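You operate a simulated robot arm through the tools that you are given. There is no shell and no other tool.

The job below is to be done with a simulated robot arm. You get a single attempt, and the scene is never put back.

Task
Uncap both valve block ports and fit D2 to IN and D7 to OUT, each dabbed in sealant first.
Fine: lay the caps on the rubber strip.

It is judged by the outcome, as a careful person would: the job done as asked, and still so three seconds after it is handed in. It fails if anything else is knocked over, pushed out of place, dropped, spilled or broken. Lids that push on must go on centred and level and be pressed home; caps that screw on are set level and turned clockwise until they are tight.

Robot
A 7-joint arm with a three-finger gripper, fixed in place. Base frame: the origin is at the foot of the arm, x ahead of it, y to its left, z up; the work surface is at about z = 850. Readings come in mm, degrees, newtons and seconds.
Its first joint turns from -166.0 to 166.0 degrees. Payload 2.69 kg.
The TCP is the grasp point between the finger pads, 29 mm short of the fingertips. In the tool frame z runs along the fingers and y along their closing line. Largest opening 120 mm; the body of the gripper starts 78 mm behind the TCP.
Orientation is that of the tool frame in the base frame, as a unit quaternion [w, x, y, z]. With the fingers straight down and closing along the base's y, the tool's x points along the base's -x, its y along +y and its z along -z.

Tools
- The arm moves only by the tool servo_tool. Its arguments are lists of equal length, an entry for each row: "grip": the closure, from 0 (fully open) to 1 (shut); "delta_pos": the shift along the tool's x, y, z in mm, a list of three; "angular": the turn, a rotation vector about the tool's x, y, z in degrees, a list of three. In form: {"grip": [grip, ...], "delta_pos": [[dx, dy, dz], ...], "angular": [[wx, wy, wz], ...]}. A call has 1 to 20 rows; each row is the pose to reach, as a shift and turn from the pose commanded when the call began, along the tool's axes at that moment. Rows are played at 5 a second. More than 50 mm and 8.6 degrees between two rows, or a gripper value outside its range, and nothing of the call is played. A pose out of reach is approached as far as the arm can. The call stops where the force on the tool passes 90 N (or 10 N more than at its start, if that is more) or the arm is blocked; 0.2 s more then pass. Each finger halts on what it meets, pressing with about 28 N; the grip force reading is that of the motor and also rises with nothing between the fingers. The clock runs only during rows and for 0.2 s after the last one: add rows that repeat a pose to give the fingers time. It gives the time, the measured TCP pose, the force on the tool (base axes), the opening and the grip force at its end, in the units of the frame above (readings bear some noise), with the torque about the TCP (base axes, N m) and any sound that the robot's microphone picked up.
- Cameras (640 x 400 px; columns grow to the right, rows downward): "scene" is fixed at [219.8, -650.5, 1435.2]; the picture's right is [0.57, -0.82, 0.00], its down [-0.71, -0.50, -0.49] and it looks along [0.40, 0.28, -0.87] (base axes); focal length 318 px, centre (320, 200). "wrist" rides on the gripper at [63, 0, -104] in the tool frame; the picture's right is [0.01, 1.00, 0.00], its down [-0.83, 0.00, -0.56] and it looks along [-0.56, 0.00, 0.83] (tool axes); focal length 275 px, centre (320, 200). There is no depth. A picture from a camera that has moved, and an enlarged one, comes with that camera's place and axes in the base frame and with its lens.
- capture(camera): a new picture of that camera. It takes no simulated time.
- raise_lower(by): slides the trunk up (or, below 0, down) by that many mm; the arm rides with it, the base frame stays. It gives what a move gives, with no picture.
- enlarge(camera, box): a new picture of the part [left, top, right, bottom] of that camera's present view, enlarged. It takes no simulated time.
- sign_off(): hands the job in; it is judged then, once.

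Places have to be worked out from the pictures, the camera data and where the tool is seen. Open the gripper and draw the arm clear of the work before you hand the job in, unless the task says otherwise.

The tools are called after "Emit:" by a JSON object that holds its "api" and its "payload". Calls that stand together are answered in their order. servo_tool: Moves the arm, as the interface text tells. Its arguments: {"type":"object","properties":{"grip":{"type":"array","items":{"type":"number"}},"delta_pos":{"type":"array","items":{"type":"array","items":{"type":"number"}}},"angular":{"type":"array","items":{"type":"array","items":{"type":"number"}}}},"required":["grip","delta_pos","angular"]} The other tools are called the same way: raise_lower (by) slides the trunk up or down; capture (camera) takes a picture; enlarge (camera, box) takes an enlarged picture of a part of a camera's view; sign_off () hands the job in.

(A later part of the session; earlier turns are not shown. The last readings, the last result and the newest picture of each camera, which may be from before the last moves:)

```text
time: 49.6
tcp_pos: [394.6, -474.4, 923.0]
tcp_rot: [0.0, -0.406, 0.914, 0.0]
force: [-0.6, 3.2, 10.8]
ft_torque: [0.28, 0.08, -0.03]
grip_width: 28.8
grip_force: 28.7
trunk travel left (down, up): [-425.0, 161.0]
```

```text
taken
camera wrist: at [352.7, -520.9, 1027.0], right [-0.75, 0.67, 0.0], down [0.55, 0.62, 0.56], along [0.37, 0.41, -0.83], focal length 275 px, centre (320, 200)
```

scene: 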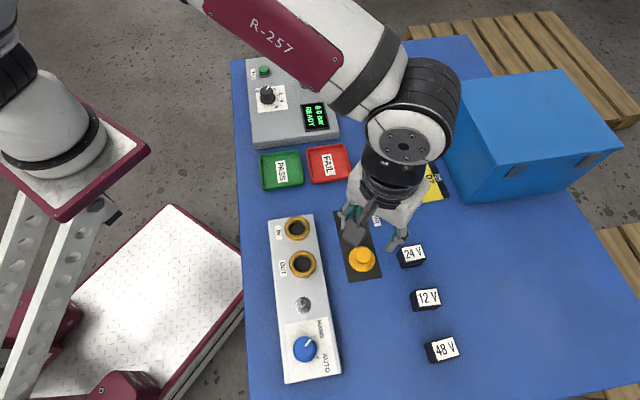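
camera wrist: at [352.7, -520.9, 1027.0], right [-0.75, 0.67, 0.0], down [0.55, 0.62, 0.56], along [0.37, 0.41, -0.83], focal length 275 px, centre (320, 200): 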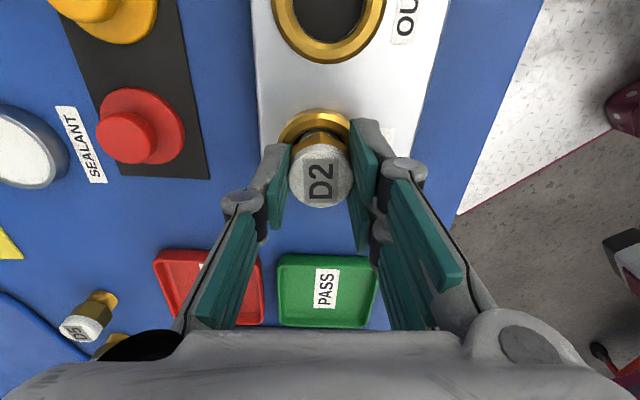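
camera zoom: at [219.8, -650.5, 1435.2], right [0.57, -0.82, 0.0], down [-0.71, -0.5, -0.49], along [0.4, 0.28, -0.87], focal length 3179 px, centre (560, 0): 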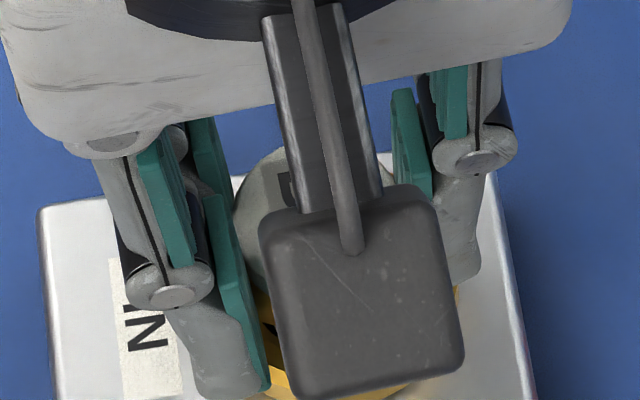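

Stem length works out at ~13 mm, so with the rim at ~890 the hex should just be at the rim. I press a little further and listen/read for a click or seat.

Emit:
{"api": "servo_tool", "payload": {"grip": [0.8, 0.8, 0.8, 0.8], "delta_pos": [[0, 0, 0.7], [0, 0, 1.4], [0, 0, 2], [0, 0, 2]], "angular": [[0, 0, 0], [0, 0, 0], [0, 0, 0], [0, 0, 0]]}}

Emit:
{"api": "enlarge", "payload": {"camera": "wrist", "box": [270, 95, 370, 220]}}

```text
time: 50.6
tcp_pos: [395.2, -474.9, 921.7]
tcp_rot: [0.0, -0.407, 0.914, 0.0]
force: [2.5, -1.1, 22.7]
ft_torque: [0.09, 0.03, -0.01]
grip_width: 28.6
grip_force: 28.5
trunk travel left (down, up): [-425.0, 161.0]
```

```text
3.20 times, centred on (320, 158) of wrist
camera zoom: at [352.6, -520.9, 1025.4], right [-0.75, 0.67, 0.0], down [0.55, 0.62, 0.56], along [0.37, 0.41, -0.83], focal length 881 px, centre (320, 336)
```

zoom: 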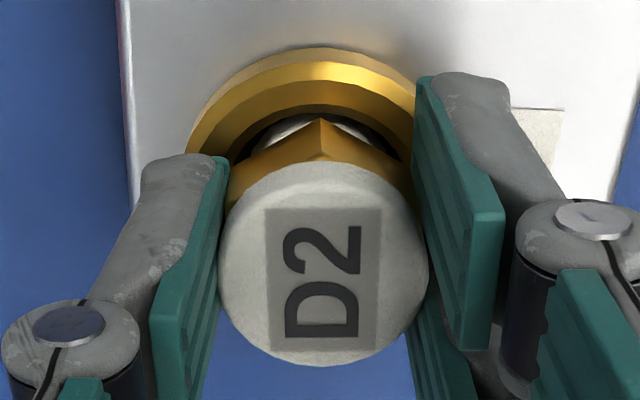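

22 N and it just sits with no click. The hex/sealant suggests a thread, so I try turning clockwise (+z tool) 40° with light downforce and read torque and height.

Emit:
{"api": "servo_tool", "payload": {"grip": [0.8, 0.8, 0.8, 0.8, 0.8, 0.8], "delta_pos": [[0, 0, -0.5], [0, 0, -0.5], [0, 0, -0.5], [0, 0, -0.5], [0, 0, -0.5], [0, 0, -0.5]], "angular": [[0, 0, 8], [0, 0, 16], [0, 0, 24], [0, 0, 32], [0, 0, 40], [0, 0, 40]]}}

Emit:
{"api": "capture", "payload": {"camera": "wrist"}}

Emit:
{"api": "enlarge", "payload": {"camera": "scene", "box": [266, 190, 330, 250]}}

```text
time: 52.0
tcp_pos: [395.3, -472.9, 921.0]
tcp_rot: [0.0, -0.068, 0.998, 0.0]
force: [-3.7, 1.3, 7.9]
ft_torque: [0.12, 0.15, 0.0]
grip_width: 28.7
grip_force: 27.8
trunk travel left (down, up): [-425.0, 161.0]
```

```text
taken
camera wrist: at [331.8, -482.6, 1025.1], right [-0.14, 0.99, 0.0], down [0.82, 0.12, 0.56], along [0.55, 0.08, -0.83], focal length 275 px, centre (320, 200)
```

wrist: 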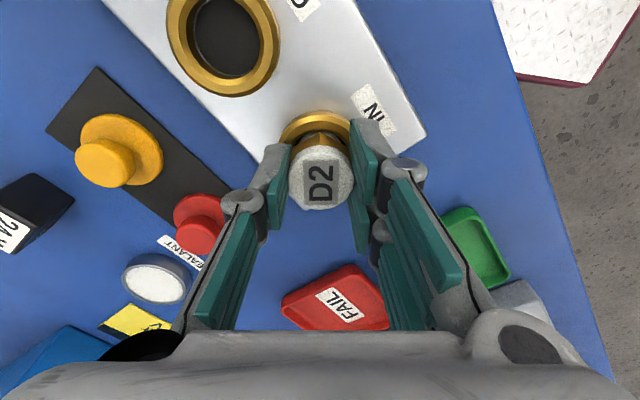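

```text
6.67 times, centred on (298, 220) of scene
camera zoom: at [219.8, -650.5, 1435.2], right [0.57, -0.82, 0.0], down [-0.71, -0.5, -0.49], along [0.4, 0.28, -0.87], focal length 2119 px, centre (467, 67)
```

zoom: 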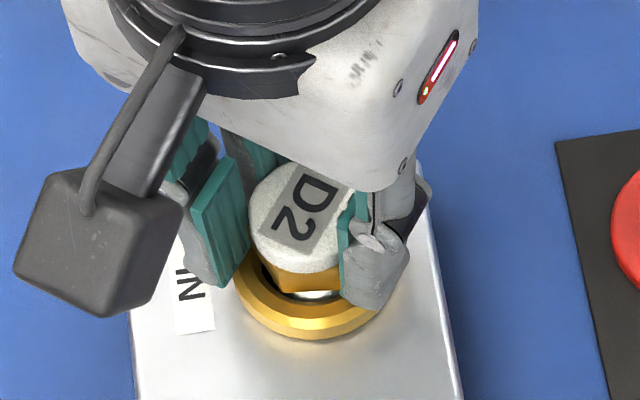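

It turned freely and sank a little (downforce dropped); the scene view still shows white stem between hex and ring, so it isn't home. I keep turning clockwise while following down slightly.

Emit:
{"api": "servo_tool", "payload": {"grip": [0.8, 0.8, 0.8, 0.8, 0.8, 0.8, 0.8, 0.8, 0.8, 0.8, 0.8], "delta_pos": [[0, 0, 0.1], [0, 0, 0.2], [0, 0, 0.3], [0, 0, 0.4], [0, 0, 0.5], [0, 0, 0.6], [0, 0, 0.7], [0, 0, 0.8], [0, 0, 0.9], [0, 0, 1], [0, 0, 1]], "angular": [[0, 0, 8], [0, 0, 16], [0, 0, 24], [0, 0, 32], [0, 0, 40], [0, 0, 48], [0, 0, 56], [0, 0, 64], [0, 0, 72], [0, 0, 80], [0, 0, 80]]}}

Emit:
{"api": "capture", "payload": {"camera": "wrist"}}

Emit:
{"api": "enlarge", "payload": {"camera": "scene", "box": [266, 190, 330, 250]}}

```text
time: 54.4
tcp_pos: [394.3, -475.0, 921.1]
tcp_rot: [0.0, 0.588, 0.809, -0.001]
force: [-1.2, 2.7, 18.1]
ft_torque: [0.21, -0.2, 0.03]
grip_width: 28.5
grip_force: 28.5
trunk travel left (down, up): [-425.0, 161.0]
```

```text
taken
camera wrist: at [374.6, -413.7, 1024.7], right [0.95, 0.31, 0.0], down [0.26, -0.79, 0.56], along [0.17, -0.53, -0.83], focal length 275 px, centre (320, 200)
```

wrist: 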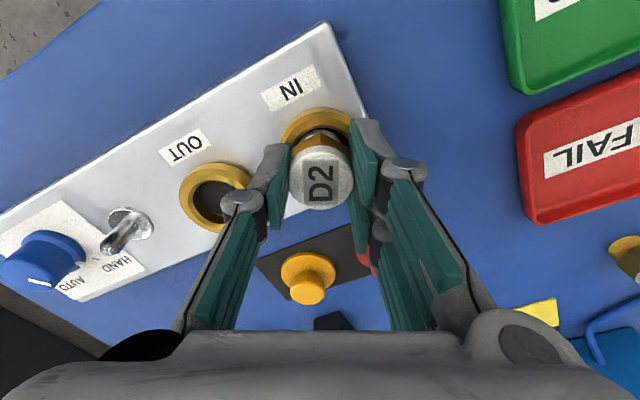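

```text
6.67 times, centred on (298, 220) of scene
camera zoom: at [219.8, -650.5, 1435.2], right [0.57, -0.82, 0.0], down [-0.71, -0.5, -0.49], along [0.4, 0.28, -0.87], focal length 2119 px, centre (467, 67)
```

zoom: 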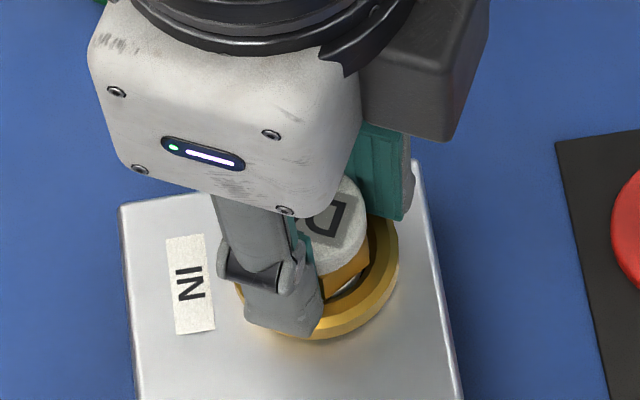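

No thread torque and no further descent after 120° of turning. A close look at the gap between the hex and the ring.

Emit:
{"api": "enlarge", "payload": {"camera": "scene", "box": [288, 214, 312, 244]}}

Emit:
{"api": "enlarge", "payload": {"camera": "wrist", "box": [280, 95, 360, 155]}}

Emit:
{"api": "enlarge", "payload": {"camera": "wrist", "box": [170, 150, 260, 240]}}

```text
13.33 times, centred on (300, 229) of scene
camera zoom: at [219.8, -650.5, 1435.2], right [0.57, -0.82, 0.0], down [-0.71, -0.5, -0.49], along [0.4, 0.28, -0.87], focal length 4239 px, centre (587, -187)
```

zoom: 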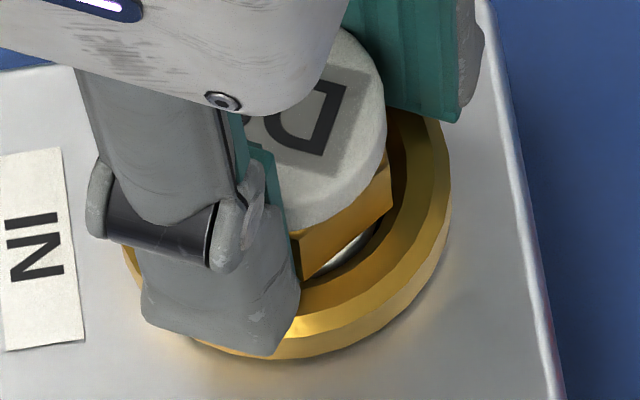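

```text
6.67 times, centred on (320, 125) of wrist
camera zoom: at [374.6, -413.7, 1024.7], right [0.95, 0.31, 0.0], down [0.26, -0.79, 0.56], along [0.17, -0.53, -0.83], focal length 1835 px, centre (320, 700)
```

zoom: 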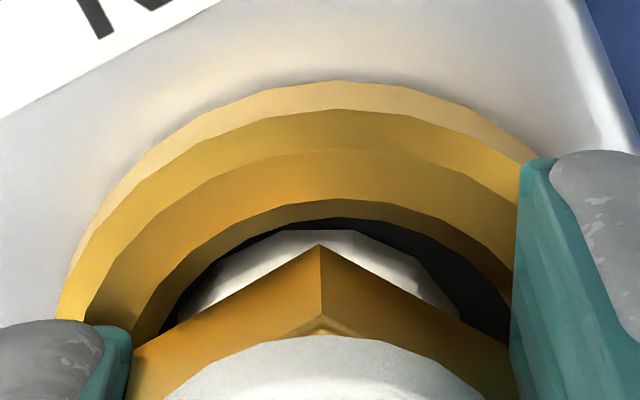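

```text
4.44 times, centred on (215, 195) of wrist
camera zoom: at [374.6, -413.7, 1024.7], right [0.95, 0.31, 0.0], down [0.26, -0.79, 0.56], along [0.17, -0.53, -0.83], focal length 1224 px, centre (787, 222)
```

zoom: 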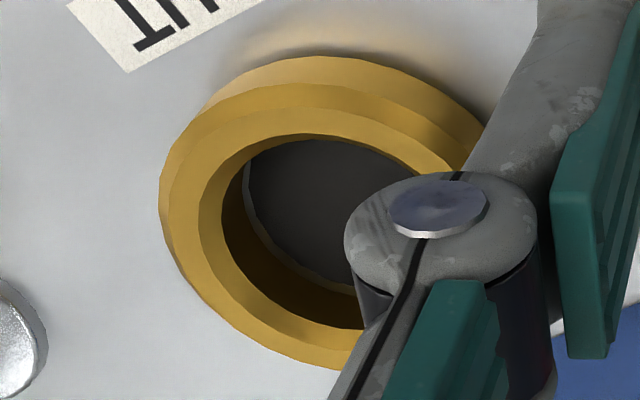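

I compare the present grip with the one at pick-up (same enlargement box) to see how far D2 may have slid up in the fingers.

Emit:
{"api": "enlarge", "payload": {"camera": "wrist", "box": [220, 80, 420, 220]}}

```text
2.86 times, centred on (320, 150) of wrist
camera zoom: at [374.6, -413.7, 1024.7], right [0.95, 0.31, 0.0], down [0.26, -0.79, 0.56], along [0.17, -0.53, -0.83], focal length 786 px, centre (320, 343)
```

zoom: 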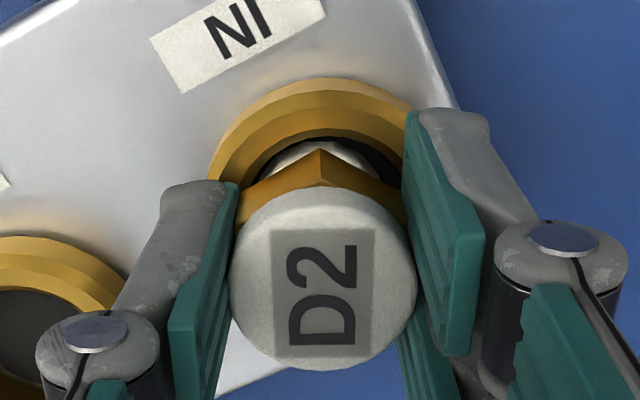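

Slide in the fingers is only ~2 mm, which puts the hex bottom right at the rim level. I release and rise to see how D2 sits in the port.

Emit:
{"api": "servo_tool", "payload": {"grip": [0.8, 0.7, 0.6, 0.6, 0.6, 0.6, 0.6], "delta_pos": [[0, 0, -1], [0, 0, -1], [0, 0, -1], [0, 0, -8], [0, 0, -30], [0, 0, -60], [0, 0, -60]], "angular": [[0, 0, 0], [0, 0, 0], [0, 0, 0], [0, 0, 0], [0, 0, 0], [0, 0, 0], [0, 0, 0]]}}

Emit:
{"api": "enlarge", "payload": {"camera": "wrist", "box": [240, 60, 400, 180]}}

Emit:
{"api": "enlarge", "payload": {"camera": "scene", "box": [276, 204, 324, 244]}}

```text
time: 56.0
tcp_pos: [393.0, -473.5, 982.6]
tcp_rot: [0.0, 0.587, 0.809, 0.0]
force: [0.3, 0.6, -0.3]
ft_torque: [-0.01, -0.01, -0.03]
grip_width: 48.3
grip_force: 0.0
trunk travel left (down, up): [-425.0, 161.0]
```

```text
3.33 times, centred on (320, 120) of wrist
camera zoom: at [373.6, -413.6, 1085.4], right [0.95, 0.31, 0.0], down [0.26, -0.79, 0.56], along [0.17, -0.53, -0.83], focal length 918 px, centre (320, 467)
```

zoom: 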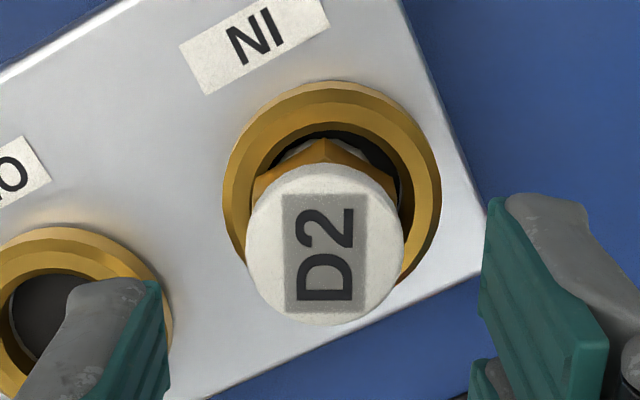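

```text
10.00 times, centred on (300, 224) of scene
camera zoom: at [219.8, -650.5, 1435.2], right [0.57, -0.82, 0.0], down [-0.71, -0.5, -0.49], along [0.4, 0.28, -0.87], focal length 3179 px, centre (520, -40)
```

zoom: 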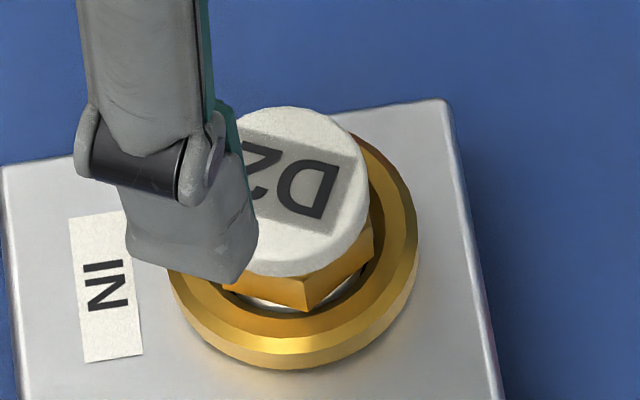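

D2 stands level with its hex at the ring's chamfer. To be sure it's pressed home, I close the fingers and press down on the centre of its head, watching force and height.

Emit:
{"api": "servo_tool", "payload": {"grip": [0.8, 1, 1, 1, 1, 1], "delta_pos": [[-1.5, 1, 0], [-1.5, 1, 0], [-1.5, 1, 0], [-1.5, 1, 15], [-1.5, 1, 30], [-1.5, 1, 30]], "angular": [[0, 0, 0], [0, 0, 0], [0, 0, 0], [0, 0, 0], [0, 0, 0], [0, 0, 0]]}}

Emit:
{"api": "enlarge", "payload": {"camera": "wrist", "box": [240, 60, 400, 180]}}

Emit:
{"api": "enlarge", "payload": {"camera": "scene", "box": [276, 184, 324, 244]}}

```text
time: 57.4
tcp_pos: [396.0, -474.6, 952.3]
tcp_rot: [-0.001, 0.587, 0.81, 0.0]
force: [0.0, 0.8, 0.4]
ft_torque: [0.02, -0.01, 0.03]
grip_width: 0.0
grip_force: 28.6
trunk travel left (down, up): [-425.0, 161.0]
```

```text
3.33 times, centred on (320, 120) of wrist
camera zoom: at [375.6, -415.3, 1055.7], right [0.95, 0.31, 0.0], down [0.26, -0.79, 0.56], along [0.17, -0.53, -0.83], focal length 918 px, centre (320, 467)
```

zoom: 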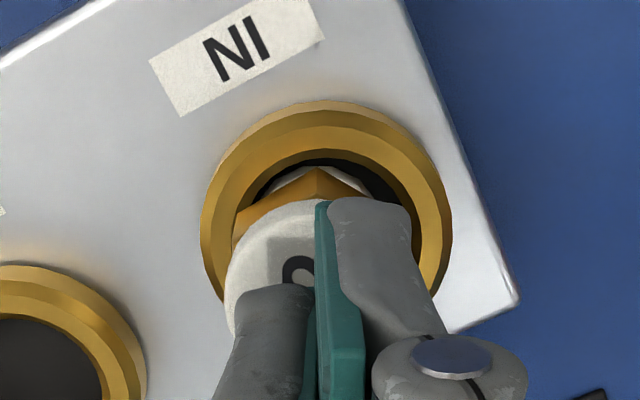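

```text
6.67 times, centred on (300, 214) of scene
camera zoom: at [219.8, -650.5, 1435.2], right [0.57, -0.82, 0.0], down [-0.71, -0.5, -0.49], along [0.4, 0.28, -0.87], focal length 2119 px, centre (453, 107)
```

zoom: 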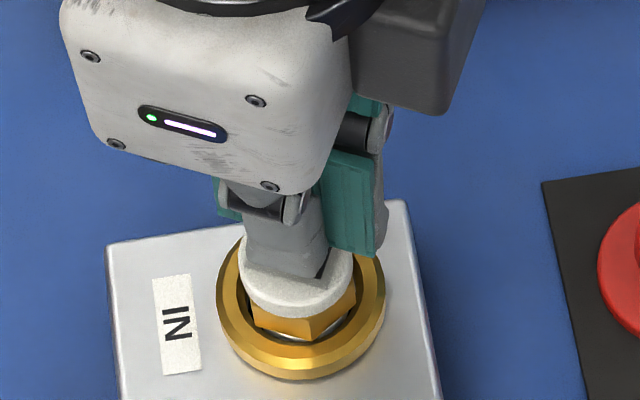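

Fingertips are just above the head. Creep down and press.

Emit:
{"api": "servo_tool", "payload": {"grip": [1, 1, 1, 1, 1, 1], "delta_pos": [[0, 0, 2], [0, 0, 4], [0, 0, 6], [0, 0, 7], [0, 0, 8], [0, 0, 8]], "angular": [[0, 0, 0], [0, 0, 0], [0, 0, 0], [0, 0, 0], [0, 0, 0], [0, 0, 0]]}}

```text
time: 58.8
tcp_pos: [395.8, -475.1, 942.7]
tcp_rot: [0.0, 0.588, 0.809, 0.0]
force: [0.8, -0.8, 0.1]
ft_torque: [-0.01, -0.04, 0.04]
grip_width: 0.0
grip_force: 28.0
trunk travel left (down, up): [-425.0, 161.0]
```

Emit:
{"api": "servo_tool", "payload": {"grip": [1, 1, 1, 1], "delta_pos": [[0, 0, 0.7], [0, 0, 1.4], [0, 0, 2], [0, 0, 2]], "angular": [[0, 0, 0], [0, 0, 0], [0, 0, 0], [0, 0, 0]]}}

```text
time: 59.8
tcp_pos: [395.8, -475.0, 941.7]
tcp_rot: [0.001, 0.588, 0.809, 0.0]
force: [0.3, 2.3, 10.3]
ft_torque: [0.1, 0.0, 0.01]
grip_width: 5.9
grip_force: 27.9
trunk travel left (down, up): [-425.0, 161.0]
```

Contact at head top ≈ z 913 (10 N), but the fingers were spread to 5.9 mm. Let me look before pressing more.

Emit:
{"api": "enlarge", "payload": {"camera": "wrist", "box": [240, 60, 400, 180]}}

Emit:
{"api": "enlarge", "payload": {"camera": "scene", "box": [276, 184, 324, 244]}}

```text
3.33 times, centred on (320, 120) of wrist
camera zoom: at [376.2, -415.1, 1045.5], right [0.95, 0.31, 0.0], down [0.26, -0.79, 0.56], along [0.17, -0.53, -0.83], focal length 918 px, centre (320, 467)
```

zoom: 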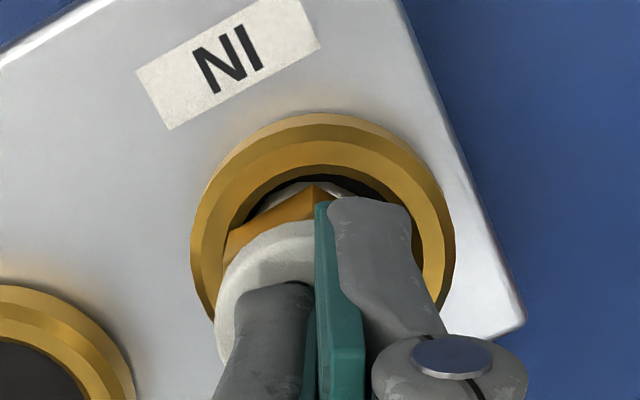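

```text
6.67 times, centred on (300, 214) of scene
camera zoom: at [219.8, -650.5, 1435.2], right [0.57, -0.82, 0.0], down [-0.71, -0.5, -0.49], along [0.4, 0.28, -0.87], focal length 2119 px, centre (453, 107)
```

zoom: 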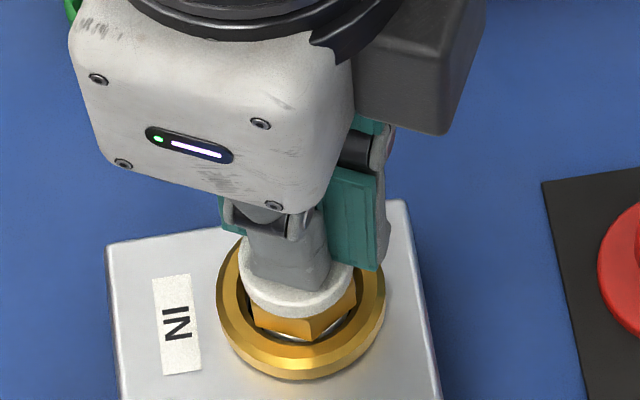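

The fingers still sit over the head. I press harder in small steps (aiming at ~40 N).

Emit:
{"api": "servo_tool", "payload": {"grip": [1, 1, 1, 1], "delta_pos": [[0, 0, 0.6], [0, 0, 1.2], [0, 0, 1.8], [0, 0, 1.8]], "angular": [[0, 0, 0], [0, 0, 0], [0, 0, 0], [0, 0, 0]]}}

```text
time: 60.8
tcp_pos: [396.2, -475.6, 941.7]
tcp_rot: [0.002, 0.588, 0.809, -0.001]
force: [3.2, 8.4, 55.7]
ft_torque: [0.46, -0.07, -0.03]
grip_width: 6.4
grip_force: 28.4
trunk travel left (down, up): [-425.0, 161.0]
```

55 N and no further motion: it is hard against its stop, with no click. To rule out a thread, I'll back off, swing the tool back -120°, re-grip on the flats and turn clockwise at constant height while reading force and torque.

Emit:
{"api": "servo_tool", "payload": {"grip": [1, 1, 1, 0.8, 0.6, 0.6, 0.6, 0.6, 0.6, 0.6, 0.6, 0.6, 0.6, 0.6, 0.6, 0.6, 0.6, 0.6, 0.6, 0.6], "delta_pos": [[0, 0, -3], [0, 0, -15], [0, 0, -40], [0, 0, -45], [0, 0, -45], [0, 0, -45], [0, 0, -45], [0, 0, -45], [0, 0, -45], [0, 0, -45], [0, 0, -45], [0, 0, -45], [0, 0, -45], [0, 0, -45], [0, 0, -45], [0, 0, -45], [0, 0, -45], [0, 0, -45], [0, 0, -45], [0, 0, -45]], "angular": [[0, 0, 0], [0, 0, 0], [0, 0, 0], [0, 0, -8], [0, 0, -16], [0, 0, -24], [0, 0, -32], [0, 0, -40], [0, 0, -48], [0, 0, -56], [0, 0, -64], [0, 0, -72], [0, 0, -80], [0, 0, -88], [0, 0, -96], [0, 0, -104], [0, 0, -112], [0, 0, -120], [0, 0, -120], [0, 0, -120]]}}

Emit:
{"api": "capture", "payload": {"camera": "wrist"}}

Emit:
{"api": "enlarge", "payload": {"camera": "scene", "box": [276, 204, 324, 244]}}

Emit:
{"api": "enlarge", "payload": {"camera": "wrist", "box": [240, 60, 400, 180]}}

```text
time: 65.0
tcp_pos: [396.0, -477.0, 983.1]
tcp_rot: [0.0, -0.407, 0.913, 0.0]
force: [-0.7, -0.1, -0.4]
ft_torque: [0.02, 0.02, 0.01]
grip_width: 47.9
grip_force: 0.1
trunk travel left (down, up): [-425.0, 161.0]
```

```text
taken
camera wrist: at [353.8, -522.5, 1087.2], right [-0.75, 0.66, 0.0], down [0.55, 0.62, 0.56], along [0.37, 0.42, -0.83], focal length 275 px, centre (320, 200)
```

wrist: 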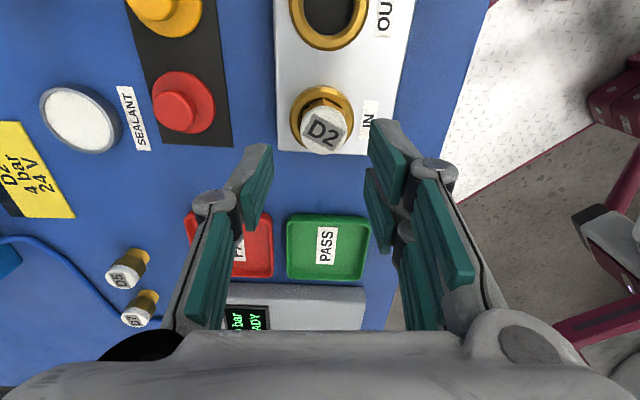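

```text
10.00 times, centred on (300, 224) of scene
camera zoom: at [219.8, -650.5, 1435.2], right [0.57, -0.82, 0.0], down [-0.71, -0.5, -0.49], along [0.4, 0.28, -0.87], focal length 3179 px, centre (520, -40)
```

zoom: 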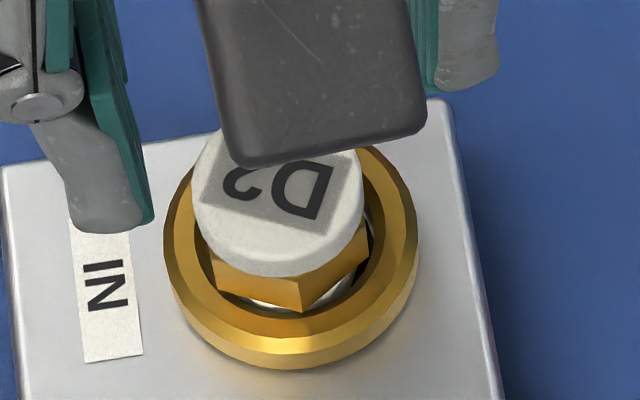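

```text
3.33 times, centred on (320, 120) of wrist
camera zoom: at [353.8, -522.5, 1087.2], right [-0.75, 0.66, 0.0], down [0.55, 0.62, 0.56], along [0.37, 0.42, -0.83], focal length 918 px, centre (320, 467)
```

zoom: 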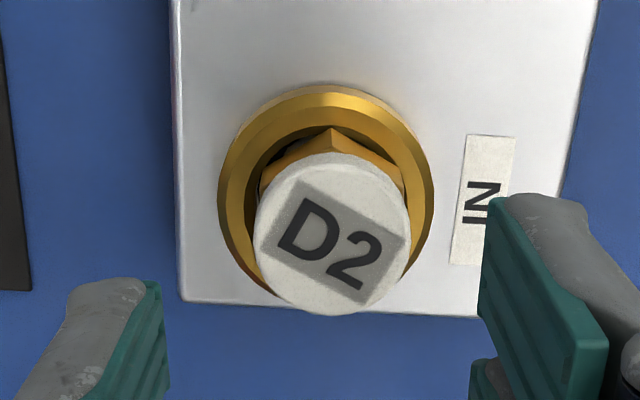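

Now visible: D2 sits ~1–2 mm off the port centre, which may be why it hasn't latched. I measure the offset precisely.

Emit:
{"api": "enlarge", "payload": {"camera": "wrist", "box": [284, 80, 364, 160]}}

```text
5.00 times, centred on (324, 120) of wrist
camera zoom: at [353.8, -522.5, 1087.2], right [-0.75, 0.66, 0.0], down [0.55, 0.62, 0.56], along [0.37, 0.42, -0.83], focal length 1376 px, centre (300, 600)
```

zoom: 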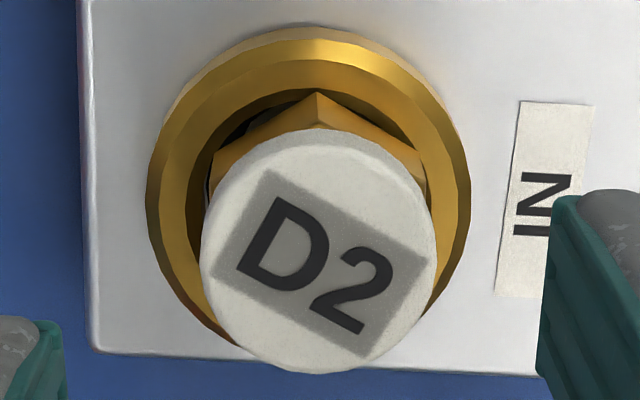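

Fitting is ~1.2 mm off in tool y relative to the ring. I align the tool to the port centre (tool y +1.3, x -1.5), descend and re-grip, which will draw D2 to that centre.

Emit:
{"api": "servo_tool", "payload": {"grip": [0.6, 0.6, 0.6, 0.6, 0.6, 0.7, 0.8, 0.8, 0.8, 0.8], "delta_pos": [[-1.5, 1.3, 20], [-1.5, 1.3, 40], [-1.5, 1.3, 54], [-1.5, 1.3, 61], [-1.5, 1.3, 61], [-1.5, 1.3, 61], [-1.5, 1.3, 61], [-1.5, 1.3, 61], [-1.5, 1.3, 61], [-1.5, 1.3, 61]], "angular": [[0, 0, 0], [0, 0, 0], [0, 0, 0], [0, 0, 0], [0, 0, 0], [0, 0, 0], [0, 0, 0], [0, 0, 0], [0, 0, 0], [0, 0, 0]]}}

Emit:
{"api": "enlarge", "payload": {"camera": "wrist", "box": [250, 80, 390, 220]}}

```text
time: 67.2
tcp_pos: [395.9, -475.2, 923.4]
tcp_rot: [0.0, -0.407, 0.913, 0.0]
force: [-0.7, 0.4, 0.0]
ft_torque: [0.0, 0.0, 0.0]
grip_width: 29.1
grip_force: 28.1
trunk travel left (down, up): [-425.0, 161.0]
```

```text
2.86 times, centred on (320, 150) of wrist
camera zoom: at [354.7, -521.1, 1027.1], right [-0.75, 0.67, 0.0], down [0.55, 0.62, 0.56], along [0.37, 0.42, -0.83], focal length 786 px, centre (320, 343)
```

zoom: 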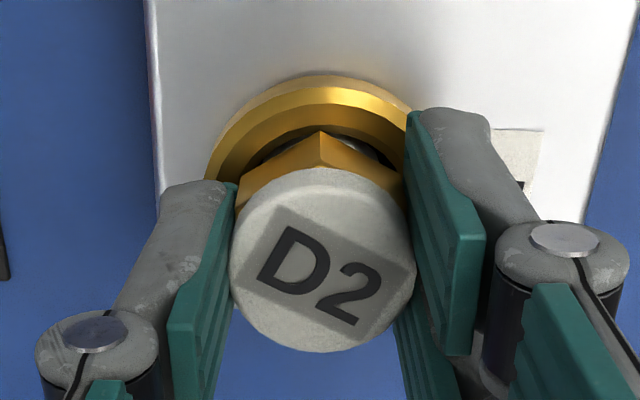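

Re-gripped. Now turn clockwise 24° at constant height and read force z / torque.

Emit:
{"api": "servo_tool", "payload": {"grip": [0.8, 0.8, 0.8, 0.8, 0.8], "delta_pos": [[0, 0, 0], [0, 0, 0], [0, 0, 0], [0, 0, 0], [0, 0, 0]], "angular": [[0, 0, 8], [0, 0, 16], [0, 0, 24], [0, 0, 32], [0, 0, 32]]}}

Emit:
{"api": "enlarge", "payload": {"camera": "wrist", "box": [250, 80, 390, 220]}}

```text
time: 68.4
tcp_pos: [394.7, -475.9, 923.2]
tcp_rot: [0.0, -0.138, 0.99, -0.001]
force: [-3.8, -1.4, 13.9]
ft_torque: [0.1, 0.2, 0.03]
grip_width: 28.6
grip_force: 28.1
trunk travel left (down, up): [-425.0, 161.0]
```

```text
2.86 times, centred on (320, 150) of wrist
camera zoom: at [335.1, -490.9, 1027.0], right [-0.28, 0.96, 0.0], down [0.8, 0.23, 0.56], along [0.53, 0.15, -0.83], focal length 786 px, centre (320, 343)
```

zoom: 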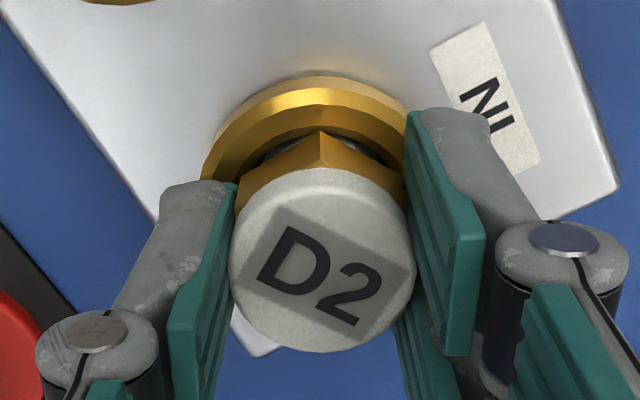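

Turning pushed the tool up (≈14 N): the hex corners are riding the ring's chamfer, no thread torque. I release D2 and inspect the empty OUT port from directly above to understand the seat.

Emit:
{"api": "servo_tool", "payload": {"grip": [0.7, 0.6, 0.6, 0.6, 0.6, 0.6, 0.6, 0.6, 0.6], "delta_pos": [[0, 0, 0], [0, 0, 0], [0, 0, -8], [0, 0, -30], [0, 0, -60], [15, -9, -70], [35, -20, -75], [58.3, -33.9, -75], [58.3, -33.9, -75]], "angular": [[0, 0, 0], [0, 0, 0], [0, 0, 0], [0, 0, 0], [0, 0, 0], [0, 0, 0], [0, 0, 0], [0, 0, 0], [0, 0, 0]]}}

Emit:
{"api": "capture", "payload": {"camera": "wrist"}}

Emit:
{"api": "enlarge", "payload": {"camera": "wrist", "box": [270, 70, 370, 150]}}

Emit:
{"api": "enlarge", "payload": {"camera": "scene", "box": [276, 204, 324, 244]}}

```text
time: 70.4
tcp_pos: [350.9, -523.2, 998.6]
tcp_rot: [-0.001, -0.139, 0.99, 0.0]
force: [-0.2, -0.3, 1.2]
ft_torque: [-0.01, -0.02, 0.02]
grip_width: 47.9
grip_force: 0.0
trunk travel left (down, up): [-425.0, 161.0]
```

```text
taken
camera wrist: at [290.3, -540.2, 1101.5], right [-0.28, 0.96, 0.0], down [0.8, 0.23, 0.56], along [0.53, 0.16, -0.83], focal length 275 px, centre (320, 200)
```

wrist: 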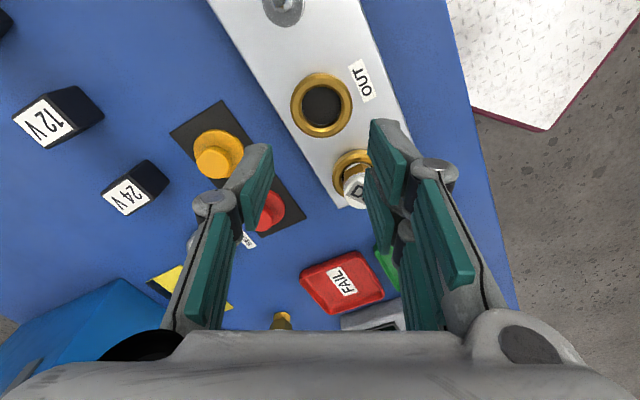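

```text
5.00 times, centred on (320, 110) of wrist
camera zoom: at [290.3, -540.2, 1101.5], right [-0.28, 0.96, 0.0], down [0.8, 0.23, 0.56], along [0.53, 0.16, -0.83], focal length 1376 px, centre (320, 650)
```

zoom: 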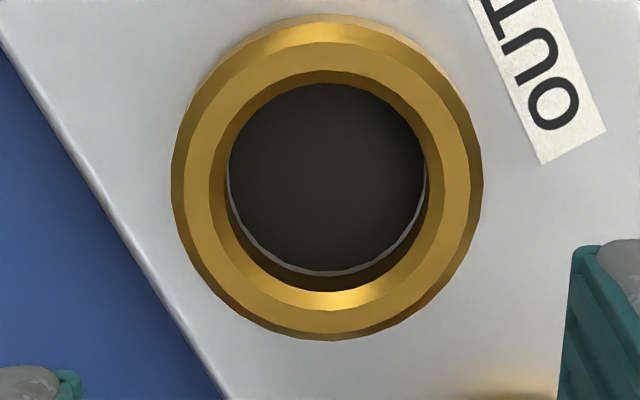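

```text
10.00 times, centred on (300, 224) of scene
camera zoom: at [219.8, -650.5, 1435.2], right [0.57, -0.82, 0.0], down [-0.71, -0.5, -0.49], along [0.4, 0.28, -0.87], focal length 3179 px, centre (520, -40)
```

zoom: 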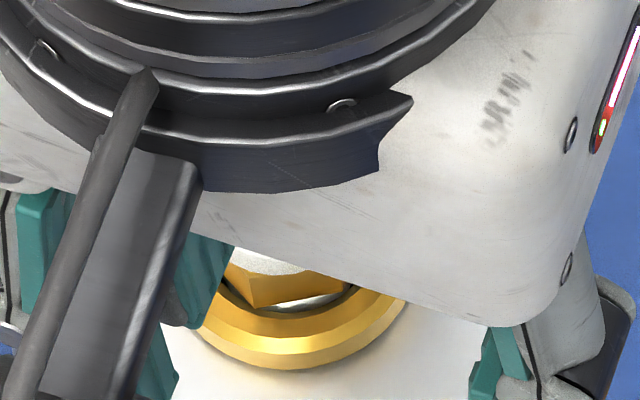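

The collar bore is r≈16–17 with a floor at block level; D2's hex has dropped inside it (head top ≈ 913 ⇒ stem on the floor). I move back over IN to see how well D2 is centred.

Emit:
{"api": "servo_tool", "payload": {"grip": [0.6, 0.6, 0.6, 0.6], "delta_pos": [[-20, 12, 0], [-40, 24, 0], [-58.3, 33.9, 0], [-58.3, 33.9, 0]], "angular": [[0, 0, 0], [0, 0, 0], [0, 0, 0], [0, 0, 0]]}}

Emit:
{"api": "enlarge", "payload": {"camera": "wrist", "box": [280, 70, 370, 150]}}

Emit:
{"api": "enlarge", "payload": {"camera": "scene", "box": [280, 208, 316, 240]}}

```text
time: 71.4
tcp_pos: [395.6, -474.0, 996.6]
tcp_rot: [0.0, -0.14, 0.99, 0.0]
force: [0.5, 0.4, 0.0]
ft_torque: [-0.02, -0.02, -0.04]
grip_width: 48.3
grip_force: 0.1
trunk travel left (down, up): [-425.0, 161.0]
```

```text
5.00 times, centred on (325, 110) of wrist
camera zoom: at [335.1, -490.7, 1100.9], right [-0.28, 0.96, 0.0], down [0.8, 0.23, 0.56], along [0.53, 0.16, -0.83], focal length 1376 px, centre (295, 650)
```

zoom: 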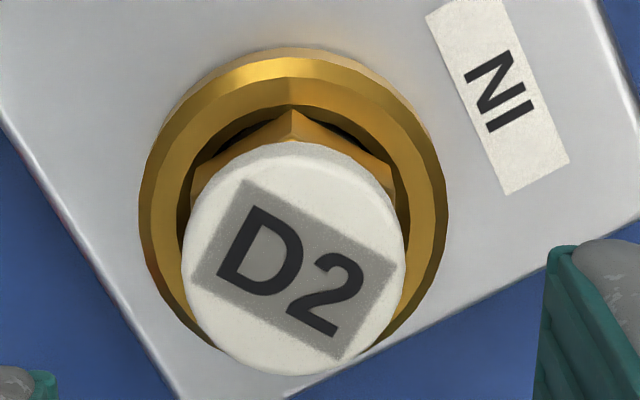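

```text
12.50 times, centred on (298, 224) of scene
camera zoom: at [219.8, -650.5, 1435.2], right [0.57, -0.82, 0.0], down [-0.71, -0.5, -0.49], along [0.4, 0.28, -0.87], focal length 3974 px, centre (595, -100)
```

zoom: 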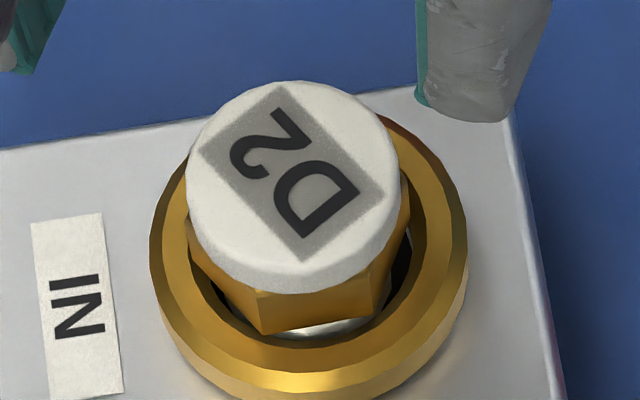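

From above, D2 sits off-centre toward the camera. To settle the heights I'll measure the collar rim by touch: straddle D2 with a 40 mm opening and lower the fingertips gently onto the ring.

Emit:
{"api": "servo_tool", "payload": {"grip": [0.66, 0.66, 0.66, 0.66, 0.66], "delta_pos": [[0, 0, 25], [0, 0, 50], [0, 0, 65], [0, 0, 71], [0, 0, 71]], "angular": [[0, 0, 0], [0, 0, 0], [0, 0, 0], [0, 0, 0], [0, 0, 0]]}}

Emit:
{"api": "enlarge", "payload": {"camera": "wrist", "box": [220, 80, 420, 220]}}

Emit:
{"api": "enlarge", "payload": {"camera": "scene", "box": [270, 190, 326, 245]}}

```text
time: 72.6
tcp_pos: [396.7, -473.3, 926.3]
tcp_rot: [0.0, -0.14, 0.99, 0.001]
force: [0.6, -0.4, 0.3]
ft_torque: [-0.06, 0.01, -0.01]
grip_width: 41.2
grip_force: 0.0
trunk travel left (down, up): [-425.0, 161.0]
```

```text
2.86 times, centred on (320, 150) of wrist
camera zoom: at [335.7, -490.7, 1029.7], right [-0.28, 0.96, 0.0], down [0.8, 0.23, 0.56], along [0.53, 0.16, -0.83], focal length 786 px, centre (320, 343)
```

zoom: 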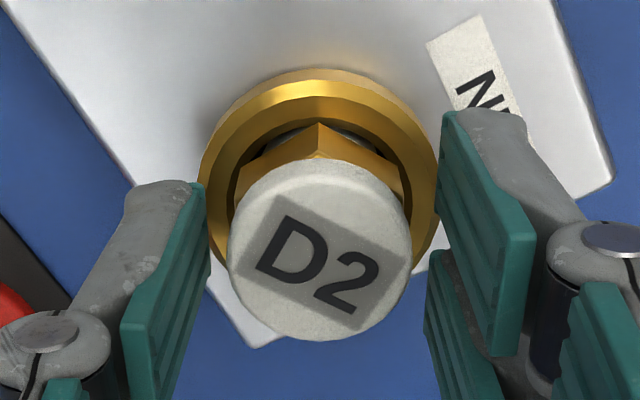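

```text
7.27 times, centred on (298, 218) of scene
camera zoom: at [219.8, -650.5, 1435.2], right [0.57, -0.82, 0.0], down [-0.71, -0.5, -0.49], along [0.4, 0.28, -0.87], focal length 2312 px, centre (480, 73)
```

zoom: 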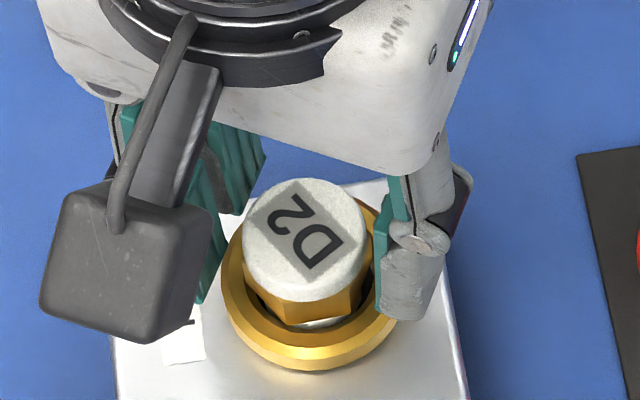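

Fingertips are ~897 now; creep down until they touch the ring.

Emit:
{"api": "servo_tool", "payload": {"grip": [0.66, 0.66, 0.66, 0.66, 0.66], "delta_pos": [[0, 0, 1], [0, 0, 2], [0, 0, 3], [0, 0, 4], [0, 0, 4]], "angular": [[0, 0, 0], [0, 0, 0], [0, 0, 0], [0, 0, 0], [0, 0, 0]]}}

```text
time: 73.8
tcp_pos: [396.1, -474.0, 922.1]
tcp_rot: [0.0, -0.139, 0.99, -0.001]
force: [0.7, 0.3, 0.0]
ft_torque: [-0.01, -0.01, 0.03]
grip_width: 40.8
grip_force: 0.0
trunk travel left (down, up): [-425.0, 161.0]
```

Emit:
{"api": "servo_tool", "payload": {"grip": [0.66, 0.66, 0.66, 0.66], "delta_pos": [[0, 0, 1], [0, 0, 2], [0, 0, 3], [0, 0, 3]], "angular": [[0, 0, 0], [0, 0, 0], [0, 0, 0], [0, 0, 0]]}}

Emit:
{"api": "enlarge", "payload": {"camera": "scene", "box": [270, 190, 326, 245]}}

```text
time: 74.8
tcp_pos: [397.2, -474.1, 920.0]
tcp_rot: [0.0, -0.139, 0.99, 0.0]
force: [-0.3, 0.3, 0.1]
ft_torque: [-0.04, 0.02, -0.01]
grip_width: 40.5
grip_force: 0.1
trunk travel left (down, up): [-425.0, 161.0]
```

```text
7.27 times, centred on (298, 218) of scene
camera zoom: at [219.8, -650.5, 1435.2], right [0.57, -0.82, 0.0], down [-0.71, -0.5, -0.49], along [0.4, 0.28, -0.87], focal length 2312 px, centre (480, 73)
```

zoom: 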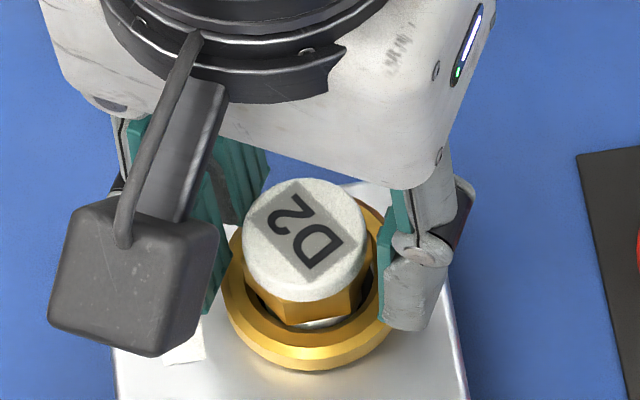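

Emit:
{"api": "servo_tool", "payload": {"grip": [0.66, 0.66, 0.66, 0.66], "delta_pos": [[0, 0, 0.7], [0, 0, 1.4], [0, 0, 2], [0, 0, 2]], "angular": [[0, 0, 0], [0, 0, 0], [0, 0, 0], [0, 0, 0]]}}

```text
time: 75.8
tcp_pos: [397.4, -473.1, 918.1]
tcp_rot: [-0.001, -0.141, 0.99, -0.001]
force: [2.6, 0.8, 9.9]
ft_torque: [0.25, -0.04, -0.03]
grip_width: 41.3
grip_force: 0.6
trunk travel left (down, up): [-425.0, 161.0]
```

Rim touched at z ≈ 889.5. With D2's head top at ≈ 913 its hex is ~2 mm into the chamfer — seated, with roughly equal gaps all round. For a proper tightness check I align the tool axis with D2's axis (tool x -1.5), grip just above the rim and turn clockwise with a light push.

Emit:
{"api": "servo_tool", "payload": {"grip": [0.66, 0.66, 0.66, 0.75, 0.8, 0.8, 0.8, 0.8], "delta_pos": [[0, 0, -4], [-1.5, 0, -4.5], [-1.5, 0, -4.5], [-1.5, 0, -4.5], [-1.5, 0, -4.5], [-1.5, 0, -4.5], [-1.5, 0, -4.5], [-1.5, 0, -4.5]], "angular": [[0, 0, 0], [0, 0, 0], [0, 0, 0], [0, 0, 0], [0, 0, 0], [0, 0, 0], [0, 0, 0], [0, 0, 0]]}}

Emit:
{"api": "enlarge", "payload": {"camera": "wrist", "box": [220, 80, 420, 220]}}

```text
time: 77.6
tcp_pos: [396.5, -473.0, 922.2]
tcp_rot: [0.001, -0.139, 0.99, 0.001]
force: [0.7, 0.3, -0.2]
ft_torque: [0.03, 0.01, 0.01]
grip_width: 29.3
grip_force: 28.3
trunk travel left (down, up): [-425.0, 161.0]
```

```text
2.86 times, centred on (320, 150) of wrist
camera zoom: at [336.9, -490.5, 1026.0], right [-0.28, 0.96, 0.0], down [0.8, 0.23, 0.56], along [0.53, 0.16, -0.83], focal length 786 px, centre (320, 343)
```

zoom: 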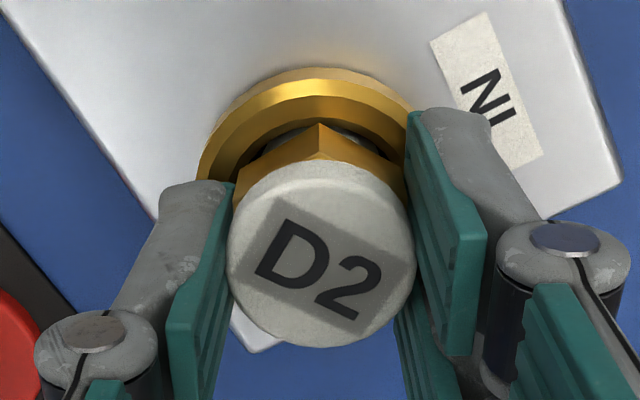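

D2's axis is now ~3 mm off toward the base (it orbited while I turned it), so the hex is up on the ring edge. Holding it, I lift 1.5 mm, shift 3.1 mm back to the port axis, and read the forces.

Emit:
{"api": "servo_tool", "payload": {"grip": [0.8, 0.8, 0.8, 0.8, 0.8], "delta_pos": [[0, 0, -1.5], [-1.5, -0.1, -1.5], [-3.1, -0.2, -1.5], [-3.1, -0.2, -1.5], [-3.1, -0.2, -1.5]], "angular": [[0, 0, 0], [0, 0, 0], [0, 0, 0], [0, 0, 0], [0, 0, 0]]}}

Emit:
{"api": "enlarge", "payload": {"camera": "wrist", "box": [270, 80, 370, 160]}}

Emit:
{"api": "enlarge", "payload": {"camera": "scene", "box": [270, 196, 326, 245]}}

```text
time: 78.8
tcp_pos: [399.4, -472.5, 924.1]
tcp_rot: [0.0, -0.139, 0.99, 0.001]
force: [-0.6, -0.1, -0.4]
ft_torque: [-0.01, 0.02, 0.03]
grip_width: 29.3
grip_force: 28.2
trunk travel left (down, up): [-425.0, 161.0]
```

```text
5.00 times, centred on (320, 120) of wrist
camera zoom: at [339.4, -489.4, 1027.8], right [-0.28, 0.96, 0.0], down [0.8, 0.23, 0.56], along [0.53, 0.16, -0.83], focal length 1376 px, centre (320, 600)
```

zoom: 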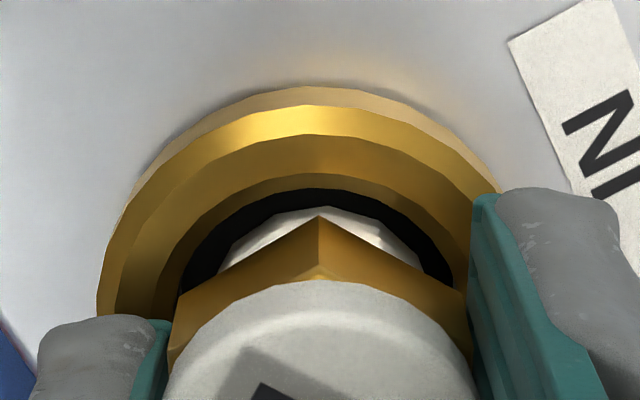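

```text
8.16 times, centred on (298, 220) of scene
camera zoom: at [219.8, -650.5, 1435.2], right [0.57, -0.82, 0.0], down [-0.71, -0.5, -0.49], along [0.4, 0.28, -0.87], focal length 2595 px, centre (500, 33)
```

zoom: 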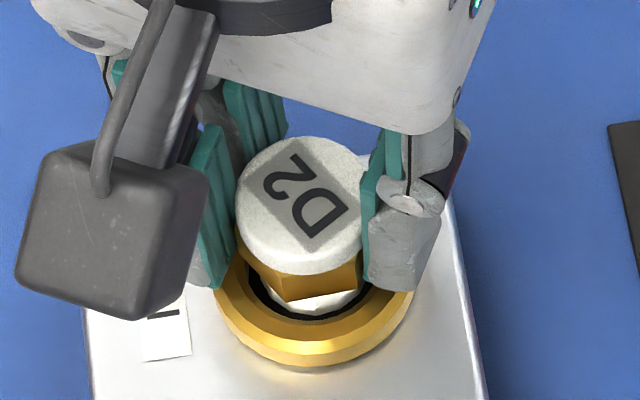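

Now D2 is concentric and hanging free (0 N). Lower it onto its seat and note the contact height.

Emit:
{"api": "servo_tool", "payload": {"grip": [0.8, 0.8, 0.8, 0.8, 0.8], "delta_pos": [[0, 0, 1], [0, 0, 2], [0, 0, 3], [0, 0, 3.5], [0, 0, 3.5]], "angular": [[0, 0, 0], [0, 0, 0], [0, 0, 0], [0, 0, 0], [0, 0, 0]]}}

Emit:
{"api": "enlarge", "payload": {"camera": "scene", "box": [270, 196, 326, 245]}}

```text
time: 80.0
tcp_pos: [399.7, -473.1, 921.0]
tcp_rot: [0.0, -0.139, 0.99, 0.0]
force: [0.2, 3.5, 21.3]
ft_torque: [0.15, 0.08, 0.07]
grip_width: 29.0
grip_force: 28.0
trunk travel left (down, up): [-425.0, 161.0]
```

```text
8.16 times, centred on (298, 220) of scene
camera zoom: at [219.8, -650.5, 1435.2], right [0.57, -0.82, 0.0], down [-0.71, -0.5, -0.49], along [0.4, 0.28, -0.87], focal length 2595 px, centre (500, 33)
```

zoom: 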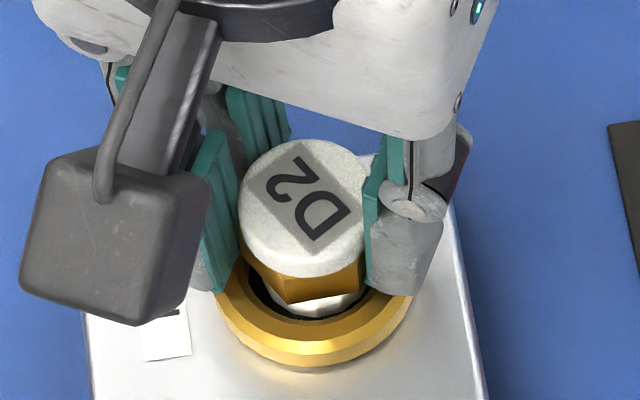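

Contact at ~21 N with the hex at rim level. Now I turn it clockwise about its own axis (compensating the 3.4 mm offset of the axis in the grip), with light pressure, to see whether a thread takes up.

Emit:
{"api": "servo_tool", "payload": {"grip": [0.8, 0.8, 0.8, 0.8, 0.8, 0.8, 0.8, 0.8, 0.8], "delta_pos": [[0.03, -0.47, -0.3], [0.13, -0.94, -0.3], [0.29, -1.38, -0.3], [0.52, -1.8, -0.3], [0.8, -2.19, -0.3], [1.12, -2.53, -0.3], [1.5, -2.82, -0.3], [1.91, -3.06, -0.3], [1.91, -3.06, -0.3]], "angular": [[0, 0, 8], [0, 0, 16], [0, 0, 24], [0, 0, 32], [0, 0, 40], [0, 0, 48], [0, 0, 56], [0, 0, 64], [0, 0, 64]]}}

Emit:
{"api": "enlarge", "payload": {"camera": "wrist", "box": [270, 80, 370, 160]}}

Emit:
{"api": "enlarge", "payload": {"camera": "scene", "box": [270, 196, 326, 245]}}

```text
time: 82.0
tcp_pos: [398.8, -475.9, 918.6]
tcp_rot: [0.0, 0.408, 0.913, 0.0]
force: [2.5, 4.9, 17.2]
ft_torque: [0.22, -0.12, -0.04]
grip_width: 28.7
grip_force: 28.2
trunk travel left (down, up): [-425.0, 161.0]
```

```text
5.00 times, centred on (320, 120) of wrist
camera zoom: at [357.6, -428.6, 1023.9], right [0.74, 0.67, 0.0], down [0.56, -0.62, 0.56], along [0.37, -0.41, -0.83], focal length 1376 px, centre (320, 600)
```

zoom: 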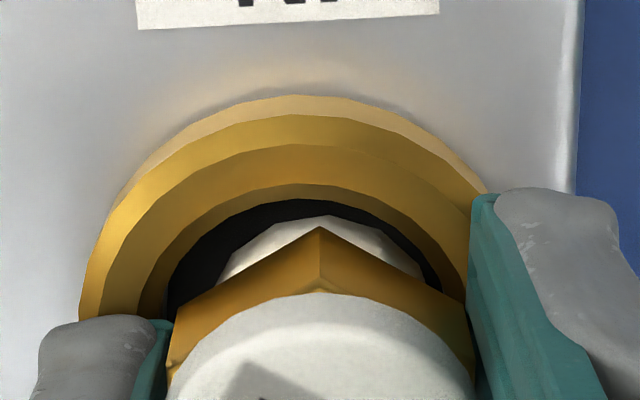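

```text
8.16 times, centred on (298, 220) of scene
camera zoom: at [219.8, -650.5, 1435.2], right [0.57, -0.82, 0.0], down [-0.71, -0.5, -0.49], along [0.4, 0.28, -0.87], focal length 2595 px, centre (500, 33)
```

zoom: 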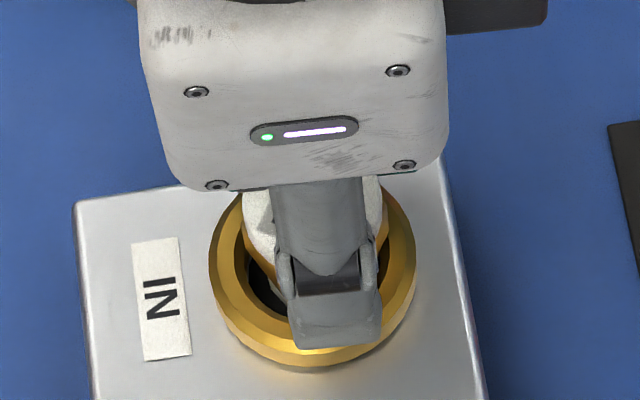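

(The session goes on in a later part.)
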